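You operate a simulated robot arm through the tools that you are given. There is no shell and no other tool. Be economical: measure what you need, move in short steps, check, and stop when the job is done.

Carry out the task below with a simulated robot arm. There is one attempt and no reset: what you move stays moved.

TASK
Put one of the sleeves from the top of the packing table on top of the brown nuts carton.
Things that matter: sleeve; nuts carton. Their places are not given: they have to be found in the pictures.

It is judged by the outcome, as a careful person would: the job done as asked, and still so three seconds after it is handed in. It fails if anything else is knocked over, pushed out of place, dropped, spilled or broken.

THE ROBOT
A 6-joint arm with a two-finger parallel gripper, fixed in place. Base frame: the origin is at the foot of the arm, x ahead of it, y to its left, z up; the work surface is at about z = 0. Lengths are in mm, angles in rad, forces in N, time in s.
With the tool pointing down near the work surface it reaches from about 180 to 460 mm from the base axis. Its first joint turns from -1.222 to 1.222 rad. Payload 1.9 kg.
Tool frame: the origin (TCP) lies between the finger pads and is the grasp point; the fingertips stand 23 mm ahead of it; z points along the fingers, y is the line along which they close. The gripper opens to 94 mm. The fingers are 38 mm wide and 10 mm thick; the gripper's body (54 by 96 mm) begins 39 mm behind the TCP.
Orientation is that of the tool frame in the base frame, as [roll, pitch, yaw] about the fixed x, y, z axes, in that order (R = Rz(yaw) Ry(pitch) Rx(roll)). With the fingers straight down and closing along the base's y, the tool's x points along the base's -x, its y along +y and its z along -z.

THE INTERFACE
- The arm moves only by the tool arm_command. Its argument "motion" is one flat list of numbers, 5 for each row, row after row: the gripper command, from -1 (shut) to 1 (fully open), values between in proportion, then the shift along the base's x, y, z in cm, then the turn about the base's z in rad. In form: [gripper, x, y, z, twist, gripper, x, y, z, twist, ...]. A call has 1 to 10 rows; each row is the pose to reach, as a shift and turn from the pose commanded when the call began. A row lasts 0.2 s, in which the tool goes at most 50 mm and 0.15 rad; a call with a longer step from one row to the next is refused whole, and so is a gripper value outside its range. A pose out of reach is approached as far as the arm can. The call stops where the force on the tool passes 40 N (or 10 N more than at its start, if that is more) or the arm is blocked; 0.2 s more then pass. The fingers move at their own pace (about 108 mm/s each) and stop on an object; they squeeze with about 23 N. The grip force told is the motor's: it shows also when the fingers shut on nothing. Time passes only in rows, and 0.2 s behind the last, so rows that repeat a pose let the fingers close. It gives the time, the measured TCP pose, the force on the tool (base axes), the opening and the grip force at its end, in the units of the frame above (readings bear some noise), and new pictures: "pictures" is both (left out), scene, wrist or none.
- Cameras (640 x 400 px; columns grow to the right, rows downward): "scene" is fixed at [43.7, 297.3, 447]; the picture's right is [-0.88, -0.48, 0.00], its down [-0.17, 0.31, -0.94] and it looks along [0.45, -0.82, -0.35] (base axes); focal length 321 px, centre (320, 200). "wrist" rides on the gripper at [-39, 0, -44] in the tool frame; the picture's right is [0.00, -1.00, 0.00], its down [0.97, 0.00, -0.24] and it looks along [0.24, 0.00, 0.97] (tool axes); focal length 218 px, centre (320, 200).
- pixel_to_xyz(camera, pixels): for up to 12 pixels [column, row] of the newest picture of that camera ("zoom" is the newest enlarged one), the place [x, y, z] in the base frame of the surface seen there, good to about 2 mm. No time passes.
- enlarge(camera, box): a new picture of the part [left, top, right, bottom] of that camera's present view, enlarged. No time passes.
- sign_off(): hands the job in; it is judged then, once.

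Work in short steps. Measure before you move; look again where a grasp or a placing could have gone wrong, and mend it. You have 60 turns and 120 pictures in all, the two below and enlarged ones among them. Open the gripper and draw the arm clear of the work before you hand the job in, unless the task says otherwise; then end with one line.

The tools are called after ">>>" as name(argument=value, ...) on one line, values as JSON. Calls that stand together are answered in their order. arm_command: Moves the arm, as the interface text tells. Its arguments: {"type":"object","properties":{"motion":{"type":"array"},"pictures":{"type":"string","enum":["both","scene","wrist","none"]}},"required":["motion"]} The other tools are called the same way: pixel_to_xyz (camera, pixels) gives the place of the surface under pixels of a picture; enlarge (camera, box) takes an enlarged picture of a part of a camera's view; sign_off () hands the job in.

At the start:

```text
time: 0.0
ee_pos: [267.6, -171.1, 365.4]
tool_rot: [3.141, 0.001, 3.139]
contact_force: [0.1, 0.5, 0.9]
finger_gap: 94.3
gripper_force: 0.1
```

scene: 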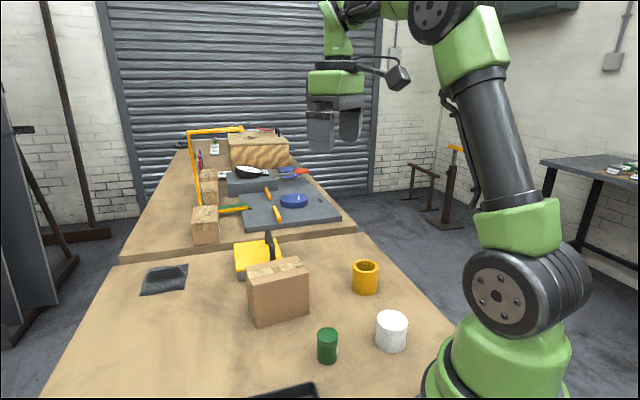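
wrist: 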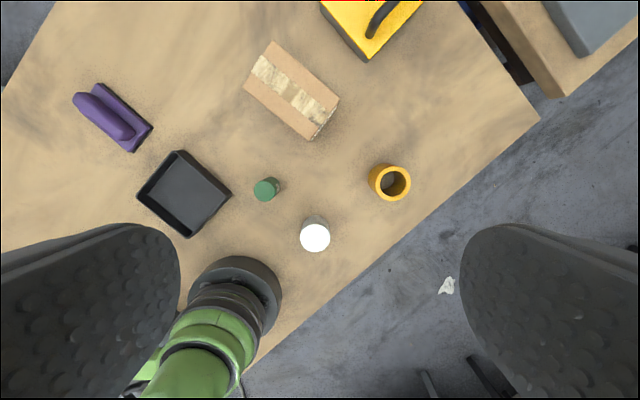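

The yellow hollow cylinder (scene 365,277) looks like a sleeve, and the brown carton is at (278,291). I'll enlarge both views to check.

>>> enlarge(camera="scene", box=[220, 220, 440, 380])

>>> enlarge(camera="wrist", box=[220, 20, 440, 260])

>>> pixel_to_xyz(camera="wrist", pixels=[[275, 42], [244, 90], [339, 98], [310, 140], [291, 90], [390, 183], [372, 177], [408, 190], [394, 167], [384, 198], [315, 238], [266, 189]])

>>> pixel_to_xyz(camera="scene", pixels=[[365, 262], [353, 265], [378, 265], [365, 272], [365, 285], [280, 266], [247, 276], [304, 261], [262, 327], [391, 316], [327, 332], [365, 293]])

```text
2.50 times, centred on (330, 300) of scene
```

zoom: 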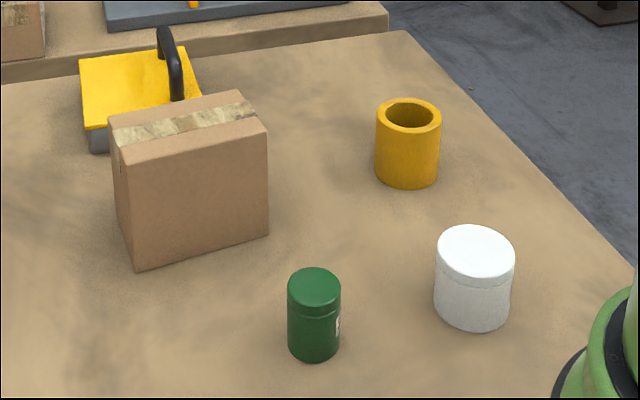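

```text
1.67 times, centred on (330, 140) of wrist
```

zoom: 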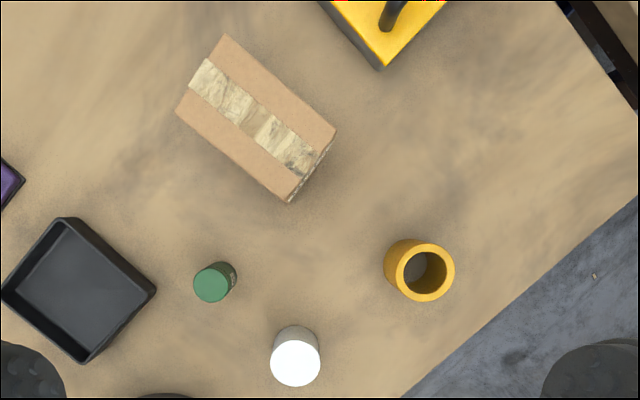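

```text
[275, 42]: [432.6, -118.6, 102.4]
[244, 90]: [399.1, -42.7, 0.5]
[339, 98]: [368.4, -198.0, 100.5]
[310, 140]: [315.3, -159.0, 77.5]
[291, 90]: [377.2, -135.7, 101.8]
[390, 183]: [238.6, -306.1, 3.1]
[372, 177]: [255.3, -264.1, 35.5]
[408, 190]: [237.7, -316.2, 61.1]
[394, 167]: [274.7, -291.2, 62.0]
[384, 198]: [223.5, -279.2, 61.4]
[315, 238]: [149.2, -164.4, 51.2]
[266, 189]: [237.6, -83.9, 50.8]
```

```text
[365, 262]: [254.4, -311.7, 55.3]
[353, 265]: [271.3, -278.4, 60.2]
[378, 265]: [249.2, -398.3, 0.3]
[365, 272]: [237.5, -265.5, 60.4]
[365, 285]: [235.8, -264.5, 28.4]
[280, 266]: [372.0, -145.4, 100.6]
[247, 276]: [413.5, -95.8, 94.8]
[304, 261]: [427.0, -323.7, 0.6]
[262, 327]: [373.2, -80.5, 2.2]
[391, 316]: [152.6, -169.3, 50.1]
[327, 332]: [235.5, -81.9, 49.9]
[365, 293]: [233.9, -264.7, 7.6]
```

I need to rule out other sleeves and other brown cartons, so I'll enlarge the rest of the scene.

>>> enlarge(camera="scene", box=[130, 110, 350, 250])

>>> enlarge(camera="scene", box=[110, 230, 330, 400])

>>> enlarge(camera="wrist", box=[40, 60, 260, 260])

>>> pixel_to_xyz(camera="scene", pixels=[[164, 279], [205, 212], [257, 150], [258, 258], [285, 393]])

```text
2.86 times, centred on (240, 180) of scene
```

zoom: 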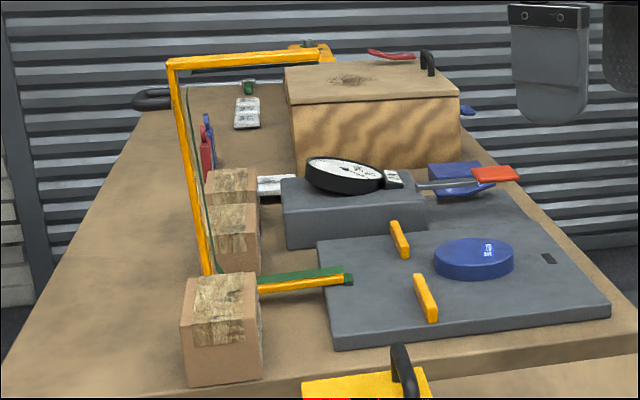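

```text
2.35 times, centred on (220, 315) of scene
```

zoom: 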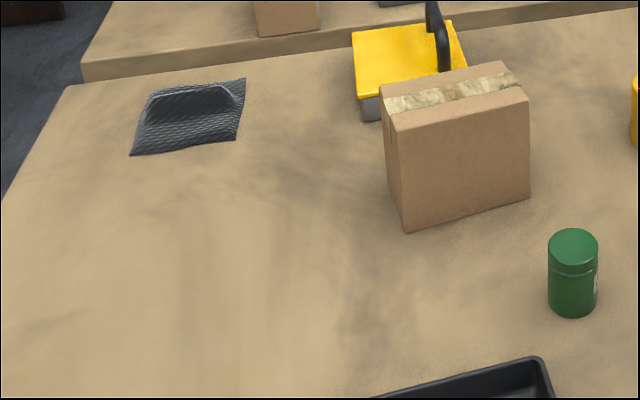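

```text
2.00 times, centred on (150, 160) of wrist
```

zoom: 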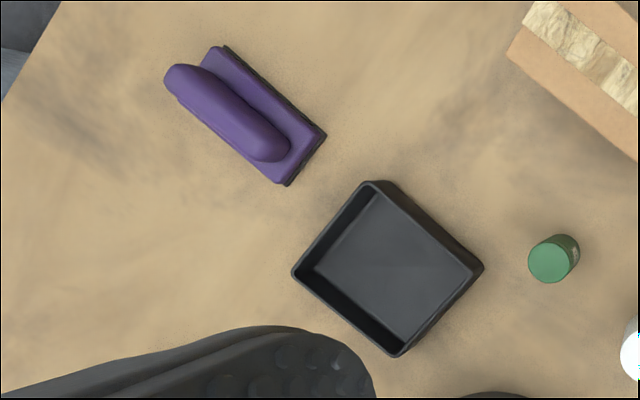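

```text
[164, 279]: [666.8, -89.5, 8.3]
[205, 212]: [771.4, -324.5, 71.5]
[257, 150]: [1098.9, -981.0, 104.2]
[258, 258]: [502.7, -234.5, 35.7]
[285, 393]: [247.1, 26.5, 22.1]
```

The only sleeve on this table is the yellow one, centred at about (246,-291) and 61 mm tall. The carton top is at z≈101. I'll move above the sleeve and look again.

>>> arm_command(motion=[1, -0.44, -2.4, -3.3, 0, 1, -0.88, -4.8, -6.6, 0, 1, -1.32, -7.2, -9.9, 0, 1, -1.76, -9.6, -13.2, 0, 1, -2.2, -12.0, -16.5, 0, 1, -2.2, -12.0, -16.5, 0])

```text
time: 1.4
ee_pos: [242.0, -290.0, 201.9]
tool_rot: [-3.14, 0.002, 3.139]
contact_force: [1.0, -0.2, 0.6]
finger_gap: 94.0
gripper_force: 0.1
```

scene: 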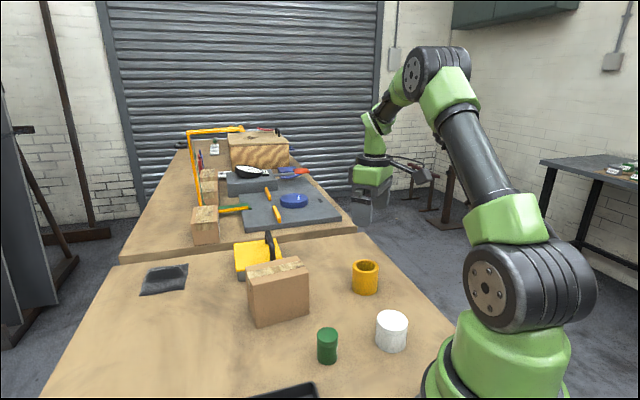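
wrist: 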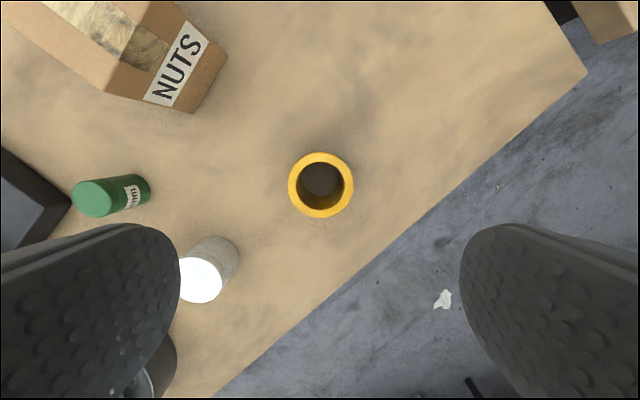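

The carton carries a NUTS label, and the sleeve ring is centred at (321,184). I'll measure its rim.

>>> pixel_to_xyz(camera="wrist", pixels=[[293, 184], [349, 184], [321, 157], [321, 213], [185, 4], [110, 86], [150, 40], [60, 60]])

```text
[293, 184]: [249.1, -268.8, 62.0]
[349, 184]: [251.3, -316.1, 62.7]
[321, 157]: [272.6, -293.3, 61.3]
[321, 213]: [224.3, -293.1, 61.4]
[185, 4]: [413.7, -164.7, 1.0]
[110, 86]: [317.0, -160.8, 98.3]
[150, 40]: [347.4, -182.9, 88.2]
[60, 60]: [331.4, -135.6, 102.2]
```

The sleeve centre is (249,-292.5) and its top is at z≈62. I'll align with it and descend to a TCP height of about 38.

>>> arm_command(motion=[1, 0.7, -0.25, -3, 0, 1, 0.7, -0.25, -6, 0, 1, 0.7, -0.25, -9, 0, 1, 0.7, -0.25, -11, 0, 1, 0.7, -0.25, -11, 0])

```text
time: 2.6
ee_pos: [252.9, -293.8, 89.1]
tool_rot: [-3.141, 0.002, -3.142]
contact_force: [0.5, -0.2, 0.2]
finger_gap: 94.0
gripper_force: 0.0
```

scene: 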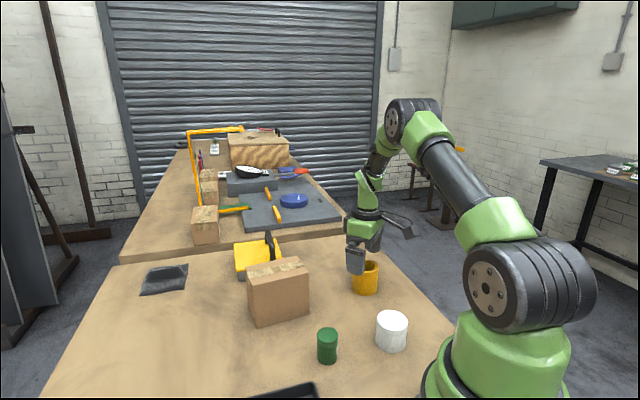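
wrist: 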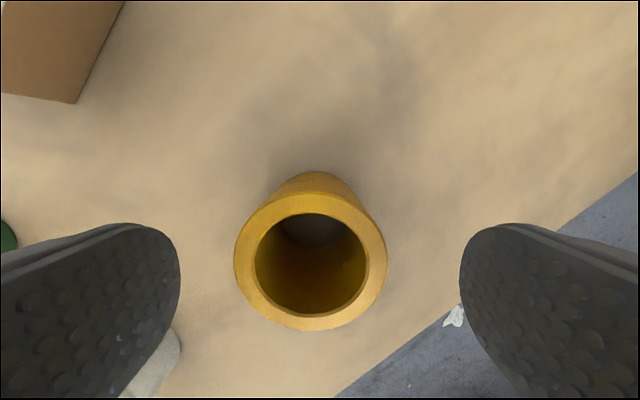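

The sleeve sits between the fingers at (310,265). I'll lower another 5 cm and close.

>>> arm_command(motion=[1, -0.3, 0.15, -2.5, 0, 1, -0.3, 0.15, -5.1, 0, 1, -0.3, 0.15, -5.1, 0])

```text
time: 3.4
ee_pos: [250.3, -293.7, 38.7]
tool_rot: [-3.141, 0.001, 3.139]
contact_force: [0.2, 0.4, -0.1]
finger_gap: 94.0
gripper_force: 0.0
```

scene: 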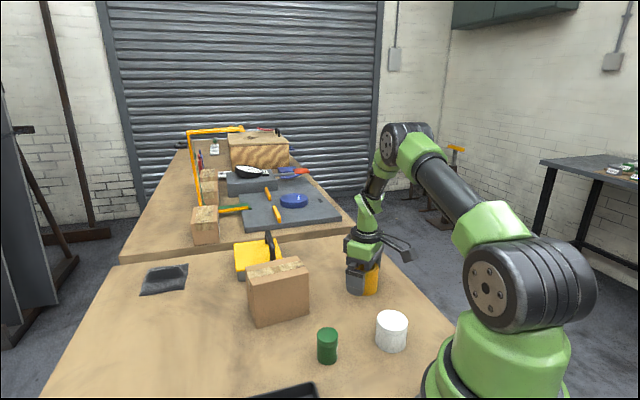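
wrist: 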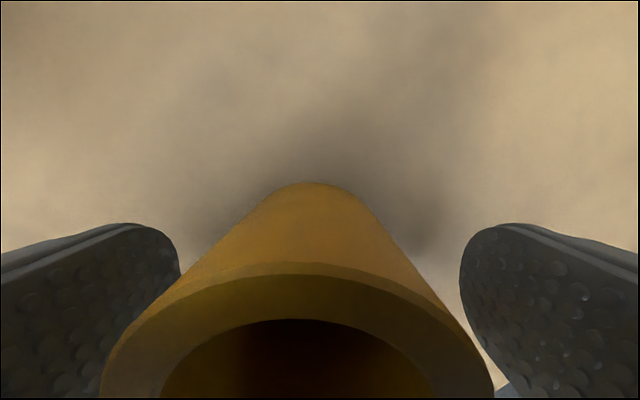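

The sleeve is between the pads, so I'll close and lift a little.

>>> arm_command(motion=[-1, 0, 0, 0, 0, -1, 0, 0, 0, 0, -1, 0, 0, 0, 0, -1, 0, 0, 3, 0, -1, 0, 0, 6, 0, -1, 0, 0, 6, 0])

```text
time: 4.8
ee_pos: [250.2, -293.4, 99.5]
tool_rot: [-3.141, 0.002, 3.14]
contact_force: [-0.5, 0.0, -0.5]
finger_gap: 0.1
gripper_force: 23.0
```

scene: 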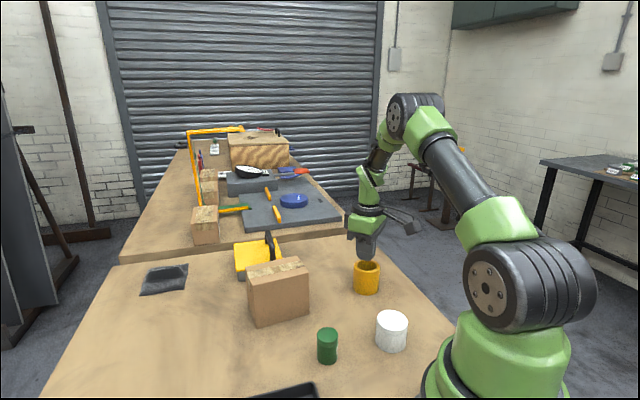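
wrist: 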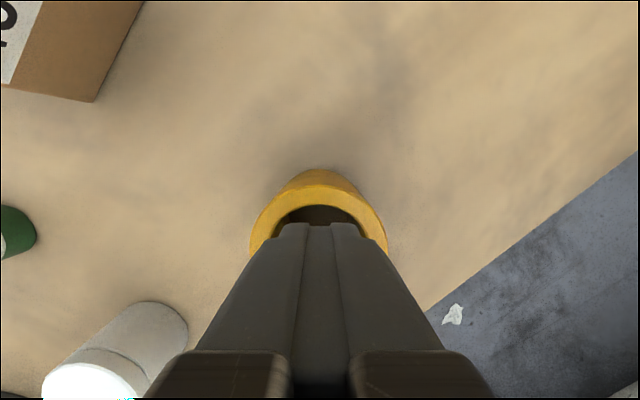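

The fingers shut on nothing (gap 0.1) and the sleeve is still standing, so it slipped out. I'll open above it and measure again.

>>> arm_command(motion=[-1, 0, 0, 2.5, 0, 1, 0, 0, 2.5, 0, 1, 0, 0, 2.5, 0, 1, 0, 0, 2.5, 0], pictures="wrist")

>>> enlarge(camera="scene", box=[310, 200, 430, 310])

```text
time: 5.8
ee_pos: [251.4, -290.8, 123.6]
tool_rot: [3.141, 0.002, 3.139]
contact_force: [-0.7, 0.1, 0.4]
finger_gap: 94.1
gripper_force: 0.1
```

wrist: 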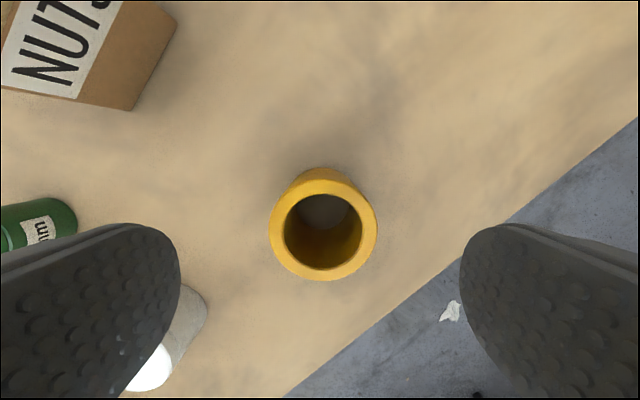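

```text
3.64 times, centred on (370, 255) of scene
```

zoom: 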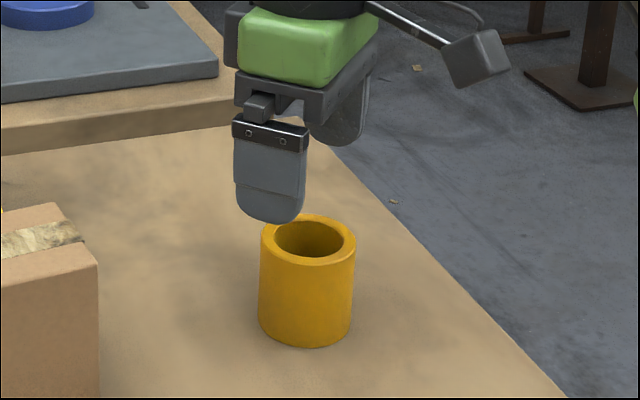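

>>> pixel_to_xyz(camera="wrist", pixels=[[275, 228], [372, 228], [323, 185], [323, 274], [281, 200], [365, 200], [290, 262], [358, 262]])

```text
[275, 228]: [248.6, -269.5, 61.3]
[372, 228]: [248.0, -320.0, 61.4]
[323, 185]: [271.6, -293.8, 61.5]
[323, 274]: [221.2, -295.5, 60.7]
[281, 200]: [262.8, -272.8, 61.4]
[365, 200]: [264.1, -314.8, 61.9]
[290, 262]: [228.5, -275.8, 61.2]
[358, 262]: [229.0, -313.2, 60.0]
```

The sleeve is centred at (247,-294.5), about 52 mm across, and still upright. It slipped vertically, so I'll grasp lower (TCP≈31) and check the grip before lifting.

>>> arm_command(motion=[1, -0.2, -0.2, -3, 0, 1, -0.2, -0.2, -6, 0, 1, -0.2, -0.2, -8, 0, 1, -0.2, -0.2, -9.3, 0, 1, -0.2, -0.2, -9.3, 0, -1, -0.2, -0.2, -9.3, 0, -1, -0.2, -0.2, -9.3, 0, -1, -0.2, -0.2, -9.3, 0, -1, -0.2, -0.2, -9.3, 0])

>>> enlarge(camera="scene", box=[310, 200, 430, 310])

```text
time: 7.8
ee_pos: [248.1, -292.5, 31.7]
tool_rot: [-3.141, 0.001, 3.14]
contact_force: [-0.4, -0.1, 0.6]
finger_gap: 56.9
gripper_force: 22.8
```

scene: 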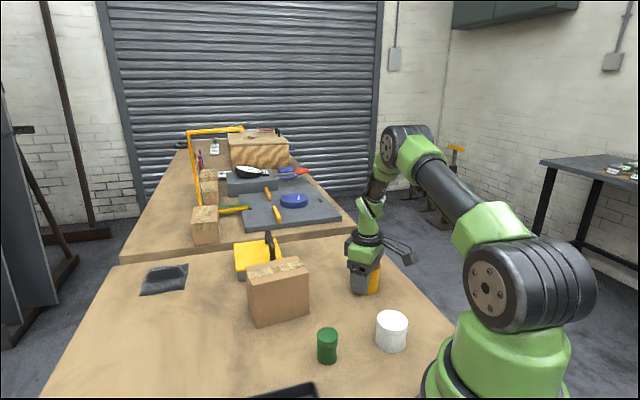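
wrist: 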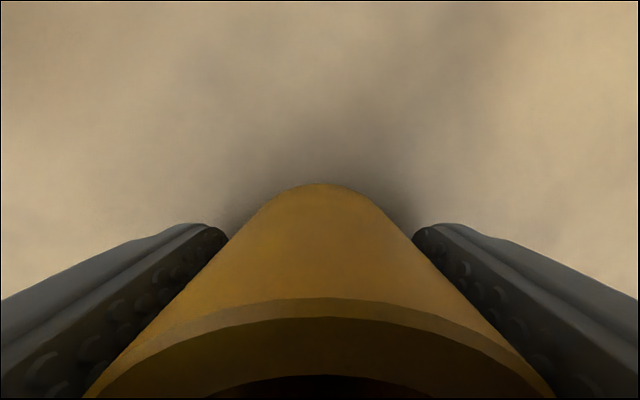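

```text
3.64 times, centred on (370, 255) of scene
```

zoom: 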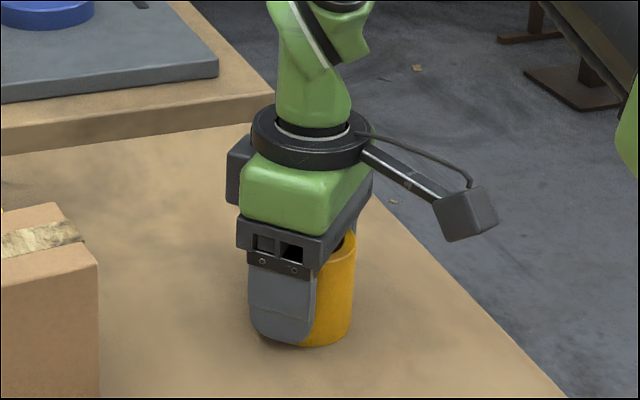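

It's gripped (gap 56.9, 22.8 N). I'll lift slowly by 2.5 cm and check for slip.

>>> arm_command(motion=[-1, 0, 0, 0.2, 0, -1, 0, 0, 0.5, 0, -1, 0, 0, 0.8, 0, -1, 0, 0, 1.2, 0, -1, 0, 0, 1.6, 0, -1, 0, 0, 2.0, 0, -1, 0, 0, 2.4, 0, -1, 0, 0, 2.5, 0])

>>> enlarge(camera="scene", box=[310, 200, 430, 310])

```text
time: 9.6
ee_pos: [247.6, -295.6, 55.7]
tool_rot: [3.141, 0.002, 3.138]
contact_force: [-0.1, -0.3, -0.3]
finger_gap: 56.8
gripper_force: 23.0
```

scene: 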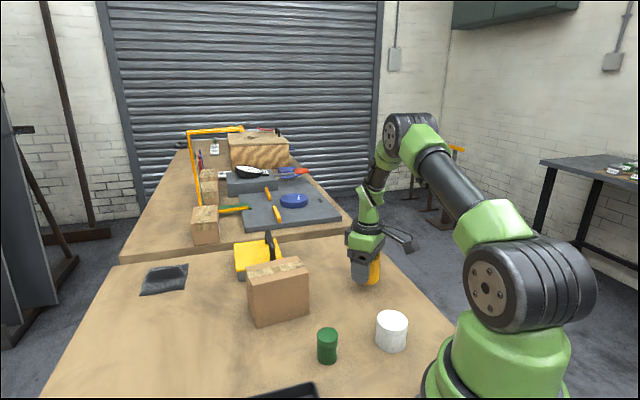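
wrist: 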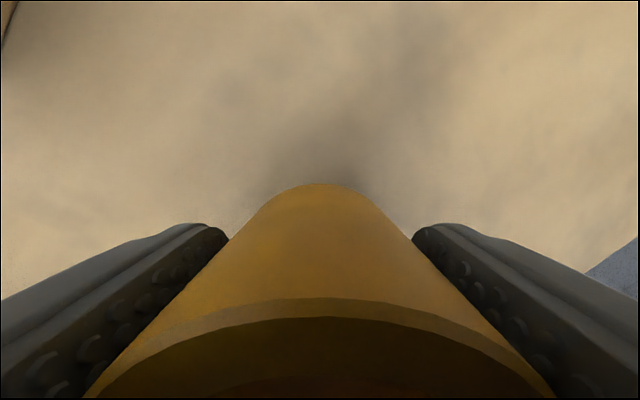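

```text
3.64 times, centred on (370, 255) of scene
```

zoom: 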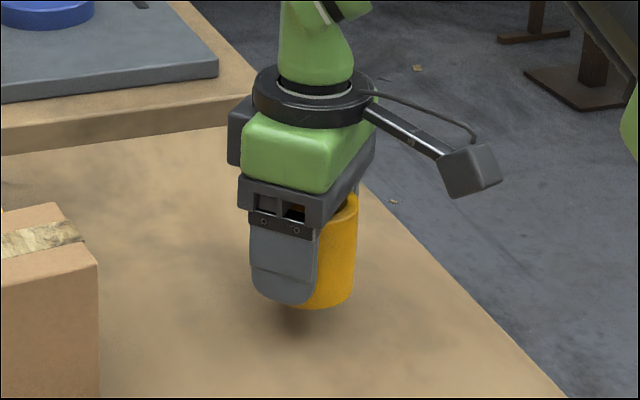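

It's held with no slip. I'll raise it gently to z≈185.

>>> arm_command(motion=[-1, 0, 0, 0.6, 0, -1, 0, 0, 1.6, 0, -1, 0, 0, 3.0, 0, -1, 0, 0, 4.6, 0, -1, 0, 0, 6.4, 0, -1, 0, 0, 8.2, 0, -1, 0, 0, 10.0, 0, -1, 0, 0, 11.6, 0, -1, 0, 0, 12.6, 0, -1, 0, 0, 13, 0])

>>> pixel_to_xyz(camera="scene", pixels=[[250, 273], [258, 284], [306, 268], [296, 257], [278, 271], [250, 269], [260, 281], [303, 267], [293, 259], [270, 264]])

>>> enlarge(camera="scene", box=[230, 240, 330, 310])

```text
time: 11.8
ee_pos: [248.2, -294.7, 186.7]
tool_rot: [-3.141, 0.001, 3.14]
contact_force: [-0.1, -1.0, -1.0]
finger_gap: 56.9
gripper_force: 23.0
```

scene: 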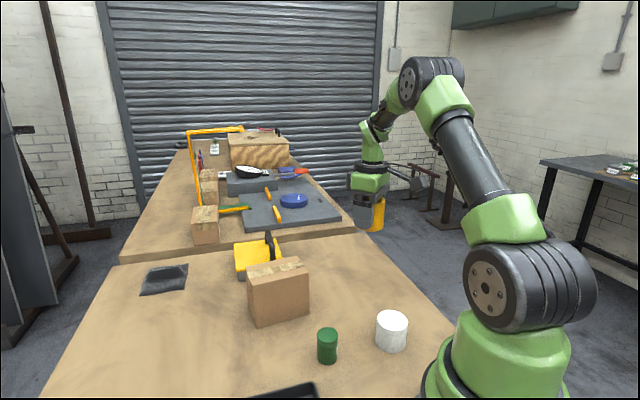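
wrist: 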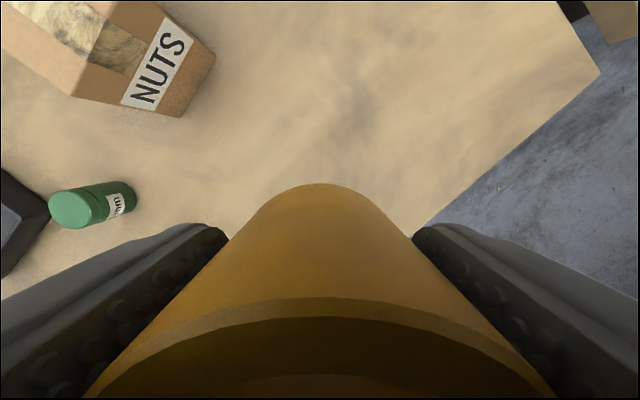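

```text
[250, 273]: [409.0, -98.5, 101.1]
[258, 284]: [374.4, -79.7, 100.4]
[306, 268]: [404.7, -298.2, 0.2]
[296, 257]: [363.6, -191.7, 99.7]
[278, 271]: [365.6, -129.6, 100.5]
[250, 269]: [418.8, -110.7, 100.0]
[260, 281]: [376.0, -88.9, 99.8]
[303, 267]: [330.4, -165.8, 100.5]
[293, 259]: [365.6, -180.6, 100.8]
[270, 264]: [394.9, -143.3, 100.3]
```

```text
5.71 times, centred on (280, 275) of scene
```

zoom: 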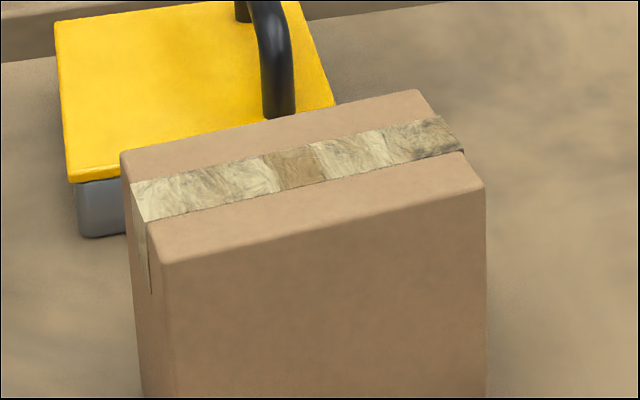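

>>> pixel_to_xyz(camera="zoom", pixels=[[126, 156], [168, 258], [415, 94], [478, 186], [300, 165]])

```text
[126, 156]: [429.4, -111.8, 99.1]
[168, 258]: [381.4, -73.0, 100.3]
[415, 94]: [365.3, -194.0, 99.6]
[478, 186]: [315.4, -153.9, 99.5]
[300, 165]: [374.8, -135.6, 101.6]
```

The carton top is centred at (373,-133), measures 104×62 mm, and is at z≈100. I'll carry the sleeve over it at the current height.

>>> arm_command(motion=[-1, 0.6, 0.8, 0, 0, -1, 1.7, 2.2, 0, 0, -1, 3.2, 4.1, 0, 0, -1, 5.0, 6.4, 0, 0, -1, 6.8, 8.7, 0, 0, -1, 8.6, 11.0, 0, 0, -1, 10.3, 13.2, 0, 0, -1, 11.6, 14.9, 0, 0, -1, 12.3, 15.8, 0, 0, -1, 12.55, 16.1, 0, 0])

>>> enlarge(camera="scene", box=[210, 180, 370, 330])

```text
time: 14.0
ee_pos: [373.6, -135.4, 187.7]
tool_rot: [-3.14, 0.002, 3.14]
contact_force: [-0.2, -0.1, -1.0]
finger_gap: 56.3
gripper_force: 22.9
```

scene: 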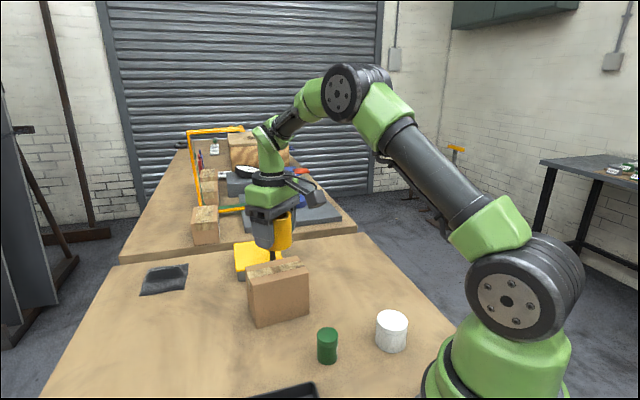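
wrist: 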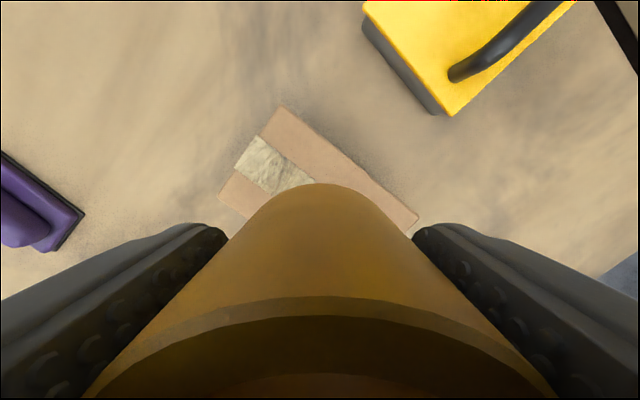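

```text
2.67 times, centred on (290, 255) of scene
```

zoom: 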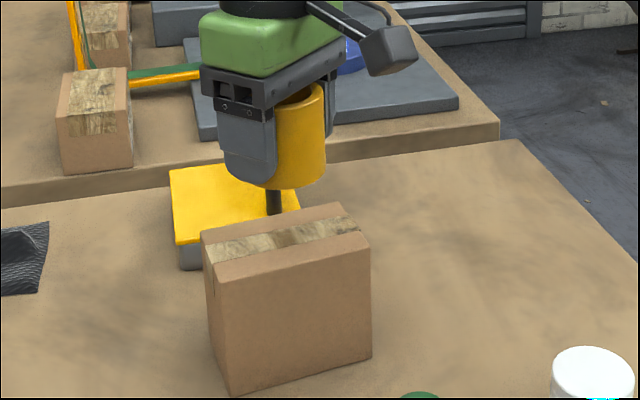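

It's over the carton and the handle is well clear. I'll lower to about 6 mm above the carton top.

>>> arm_command(motion=[-1, 0, 0, -0.6, 0, -1, 0, 0, -1.6, 0, -1, 0, 0, -2.7, 0, -1, 0, 0, -3.8, 0, -1, 0, 0, -4.6, 0, -1, 0, 0, -5.0, 0, -1, 0, 0, -5.0, 0])

>>> enlarge(camera="scene", box=[230, 210, 330, 310])

```text
time: 15.6
ee_pos: [373.9, -133.2, 134.9]
tool_rot: [3.14, 0.0, 3.14]
contact_force: [-0.3, -1.1, 0.2]
finger_gap: 56.7
gripper_force: 22.6
```

scene: 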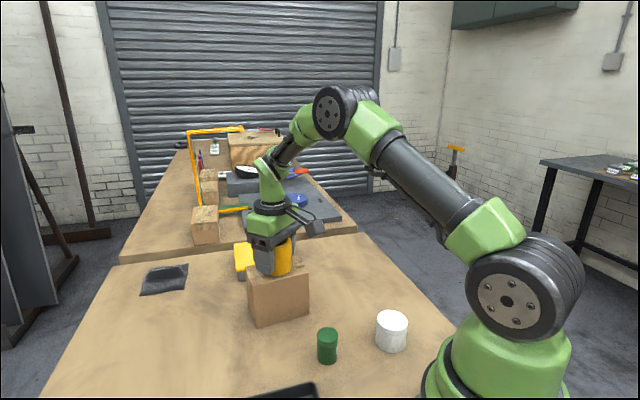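
wrist: 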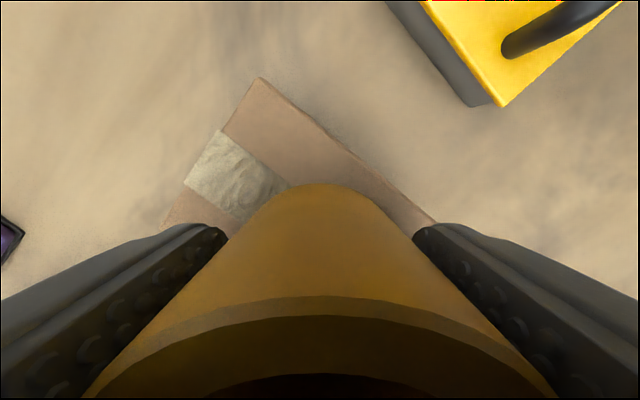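

```text
4.00 times, centred on (280, 260) of scene
```

zoom: 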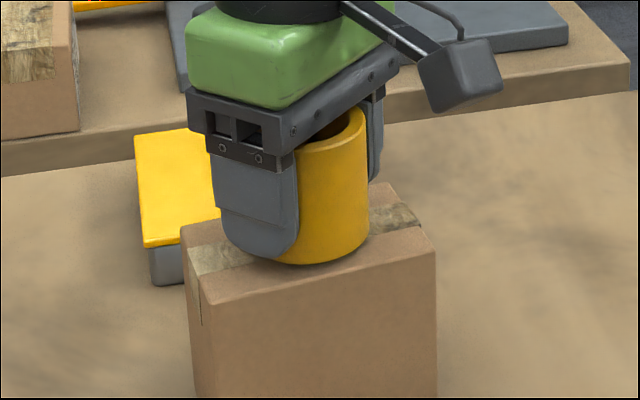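

It's nearly on. I'll check where the sleeve's front bottom edge is, and lower in millimetre steps watching the force.

>>> pixel_to_xyz(camera="zoom", pixels=[[325, 255], [325, 275], [325, 200], [355, 200]])

>>> arm_command(motion=[-1, 0, 0, -0.1, 0, -1, 0, 0, -0.2, 0, -1, 0, 0, -0.3, 0], pictures="none")

```text
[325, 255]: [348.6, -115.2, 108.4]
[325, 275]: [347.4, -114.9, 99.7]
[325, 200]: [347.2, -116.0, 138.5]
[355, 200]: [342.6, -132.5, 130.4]
```

```text
time: 16.4
ee_pos: [373.2, -135.0, 132.3]
tool_rot: [-3.141, 0.002, 3.14]
contact_force: [0.5, -0.3, -1.4]
finger_gap: 56.8
gripper_force: 23.0
```

>>> arm_command(motion=[-1, 0, 0, -0.1, 0, -1, 0, 0, -0.2, 0, -1, 0, 0, -0.2, 0], pictures="none")

>>> enlarge(camera="scene", box=[250, 230, 310, 300])

```text
time: 17.2
ee_pos: [373.6, -134.3, 131.5]
tool_rot: [3.141, 0.001, 3.141]
contact_force: [-0.3, 0.2, -0.2]
finger_gap: 56.6
gripper_force: 23.1
```

```text
5.71 times, centred on (280, 265) of scene
```

zoom: 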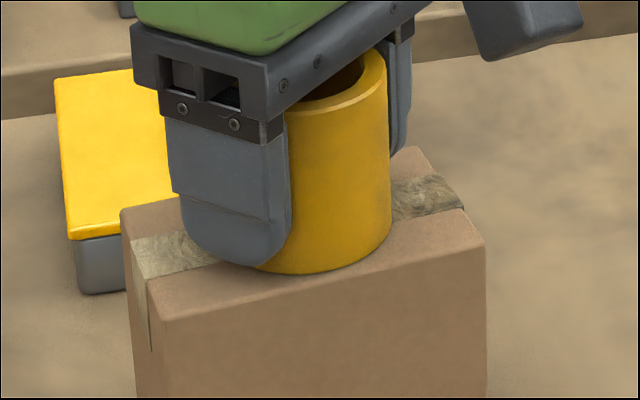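

Not quite in contact yet, so I'll lower in small steps.

>>> arm_command(motion=[-1, 0, 0, -0.05, 0, -1, 0, 0, -0.1, 0, -1, 0, 0, -0.1, 0], pictures="none")

```text
time: 18.0
ee_pos: [373.7, -133.2, 131.1]
tool_rot: [-3.141, 0.003, 3.139]
contact_force: [-5.7, 1.0, 18.6]
finger_gap: 56.6
gripper_force: 22.7
```

Contact (18.6 N up). I'll ease up half a millimetre, then open gradually.

>>> arm_command(motion=[-1, 0, 0, 0.05, 0, 0.28, 0, 0, 0.05, 0, 0.4, 0, 0, 0.05, 0, 0.6, 0, 0, 0.05, 0, 0.8, 0, 0, 0.05, 0, 0.8, 0, 0, 0.05, 0])

>>> enlarge(camera="scene", box=[230, 220, 330, 320])

```text
time: 19.4
ee_pos: [375.2, -134.1, 131.4]
tool_rot: [3.14, 0.003, 3.141]
contact_force: [0.5, -0.2, -0.1]
finger_gap: 84.6
gripper_force: 0.1
```

scene: 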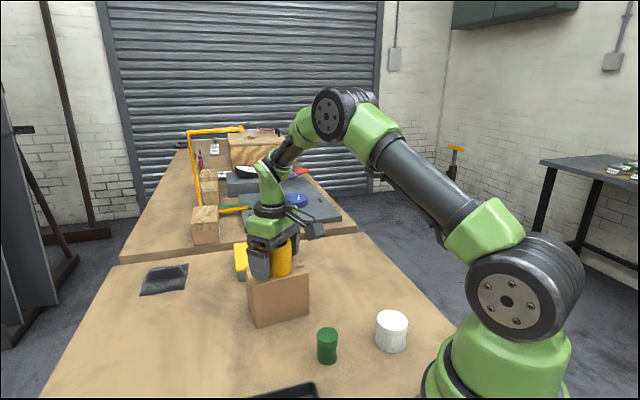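
wrist: 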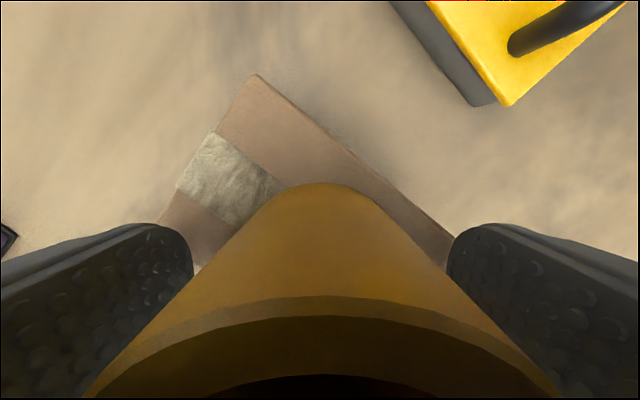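

```text
4.00 times, centred on (280, 270) of scene
```

zoom: 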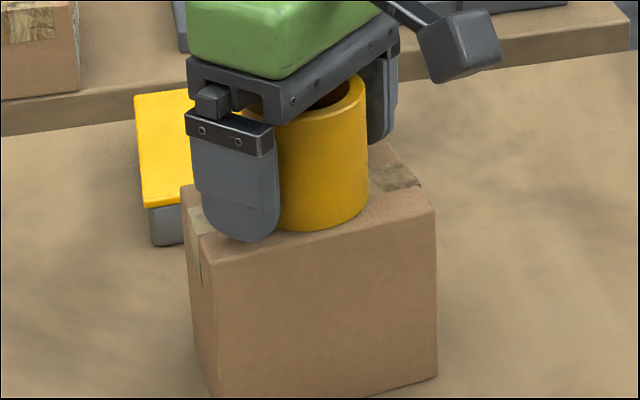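

It's released and standing on the carton. I'll raise straight up.

>>> arm_command(motion=[0.8, 0, 0, 0.8, 0, 0.8, 0, 0, 2, 0, 0.8, 0, 0, 4, 0, 0.8, 0, 0, 6.5, 0, 0.8, 0, 0, 9, 0, 0.8, 0, 0, 12, 0, 0.8, 0, 0, 15, 0, 0.8, -2, -2, 17, 0, 0.8, -4, -4, 18, 0, 0.8, -6, -6, 18, 0])

>>> enlarge(camera="scene", box=[230, 220, 330, 340])

```text
time: 21.6
ee_pos: [310.4, -195.0, 312.6]
tool_rot: [-3.141, 0.002, 3.141]
contact_force: [-0.7, -0.3, -0.3]
finger_gap: 84.7
gripper_force: 0.2
```

scene: 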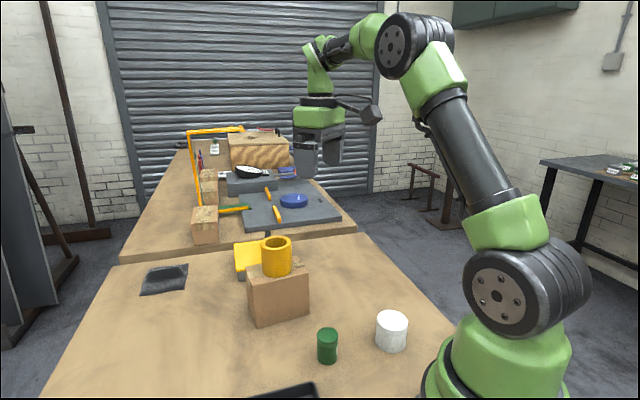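
wrist: 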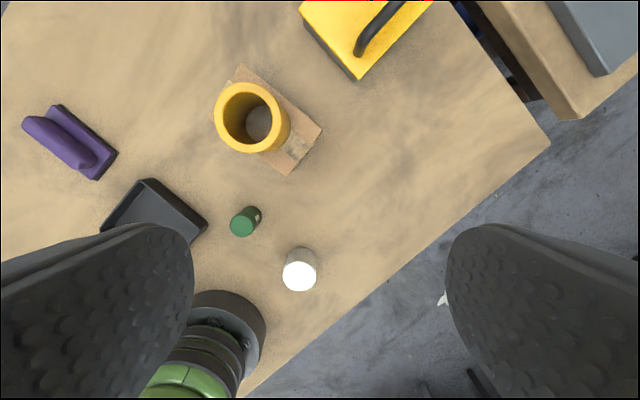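

```text
3.33 times, centred on (280, 280) of scene
```

zoom: 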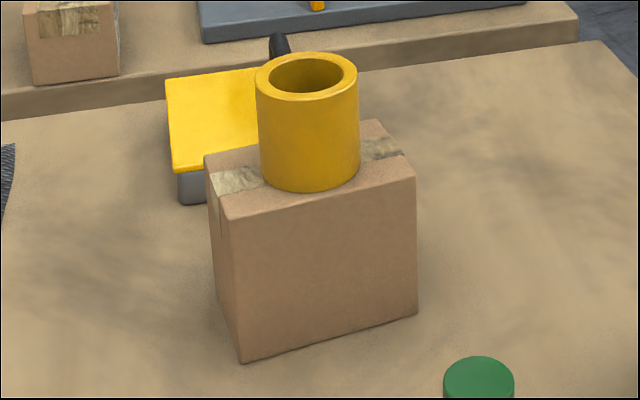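

The sleeve stands upright and centred on the nuts carton, nothing else has moved, and the arm is clear with the gripper open. I'll hand it in.

>>> sign_off()

```text
The job is handed in.
```

The yellow sleeve is standing upright and centred on top of the brown nuts carton; the first grasp slipped, but nothing else was disturbed, and the job is handed in.
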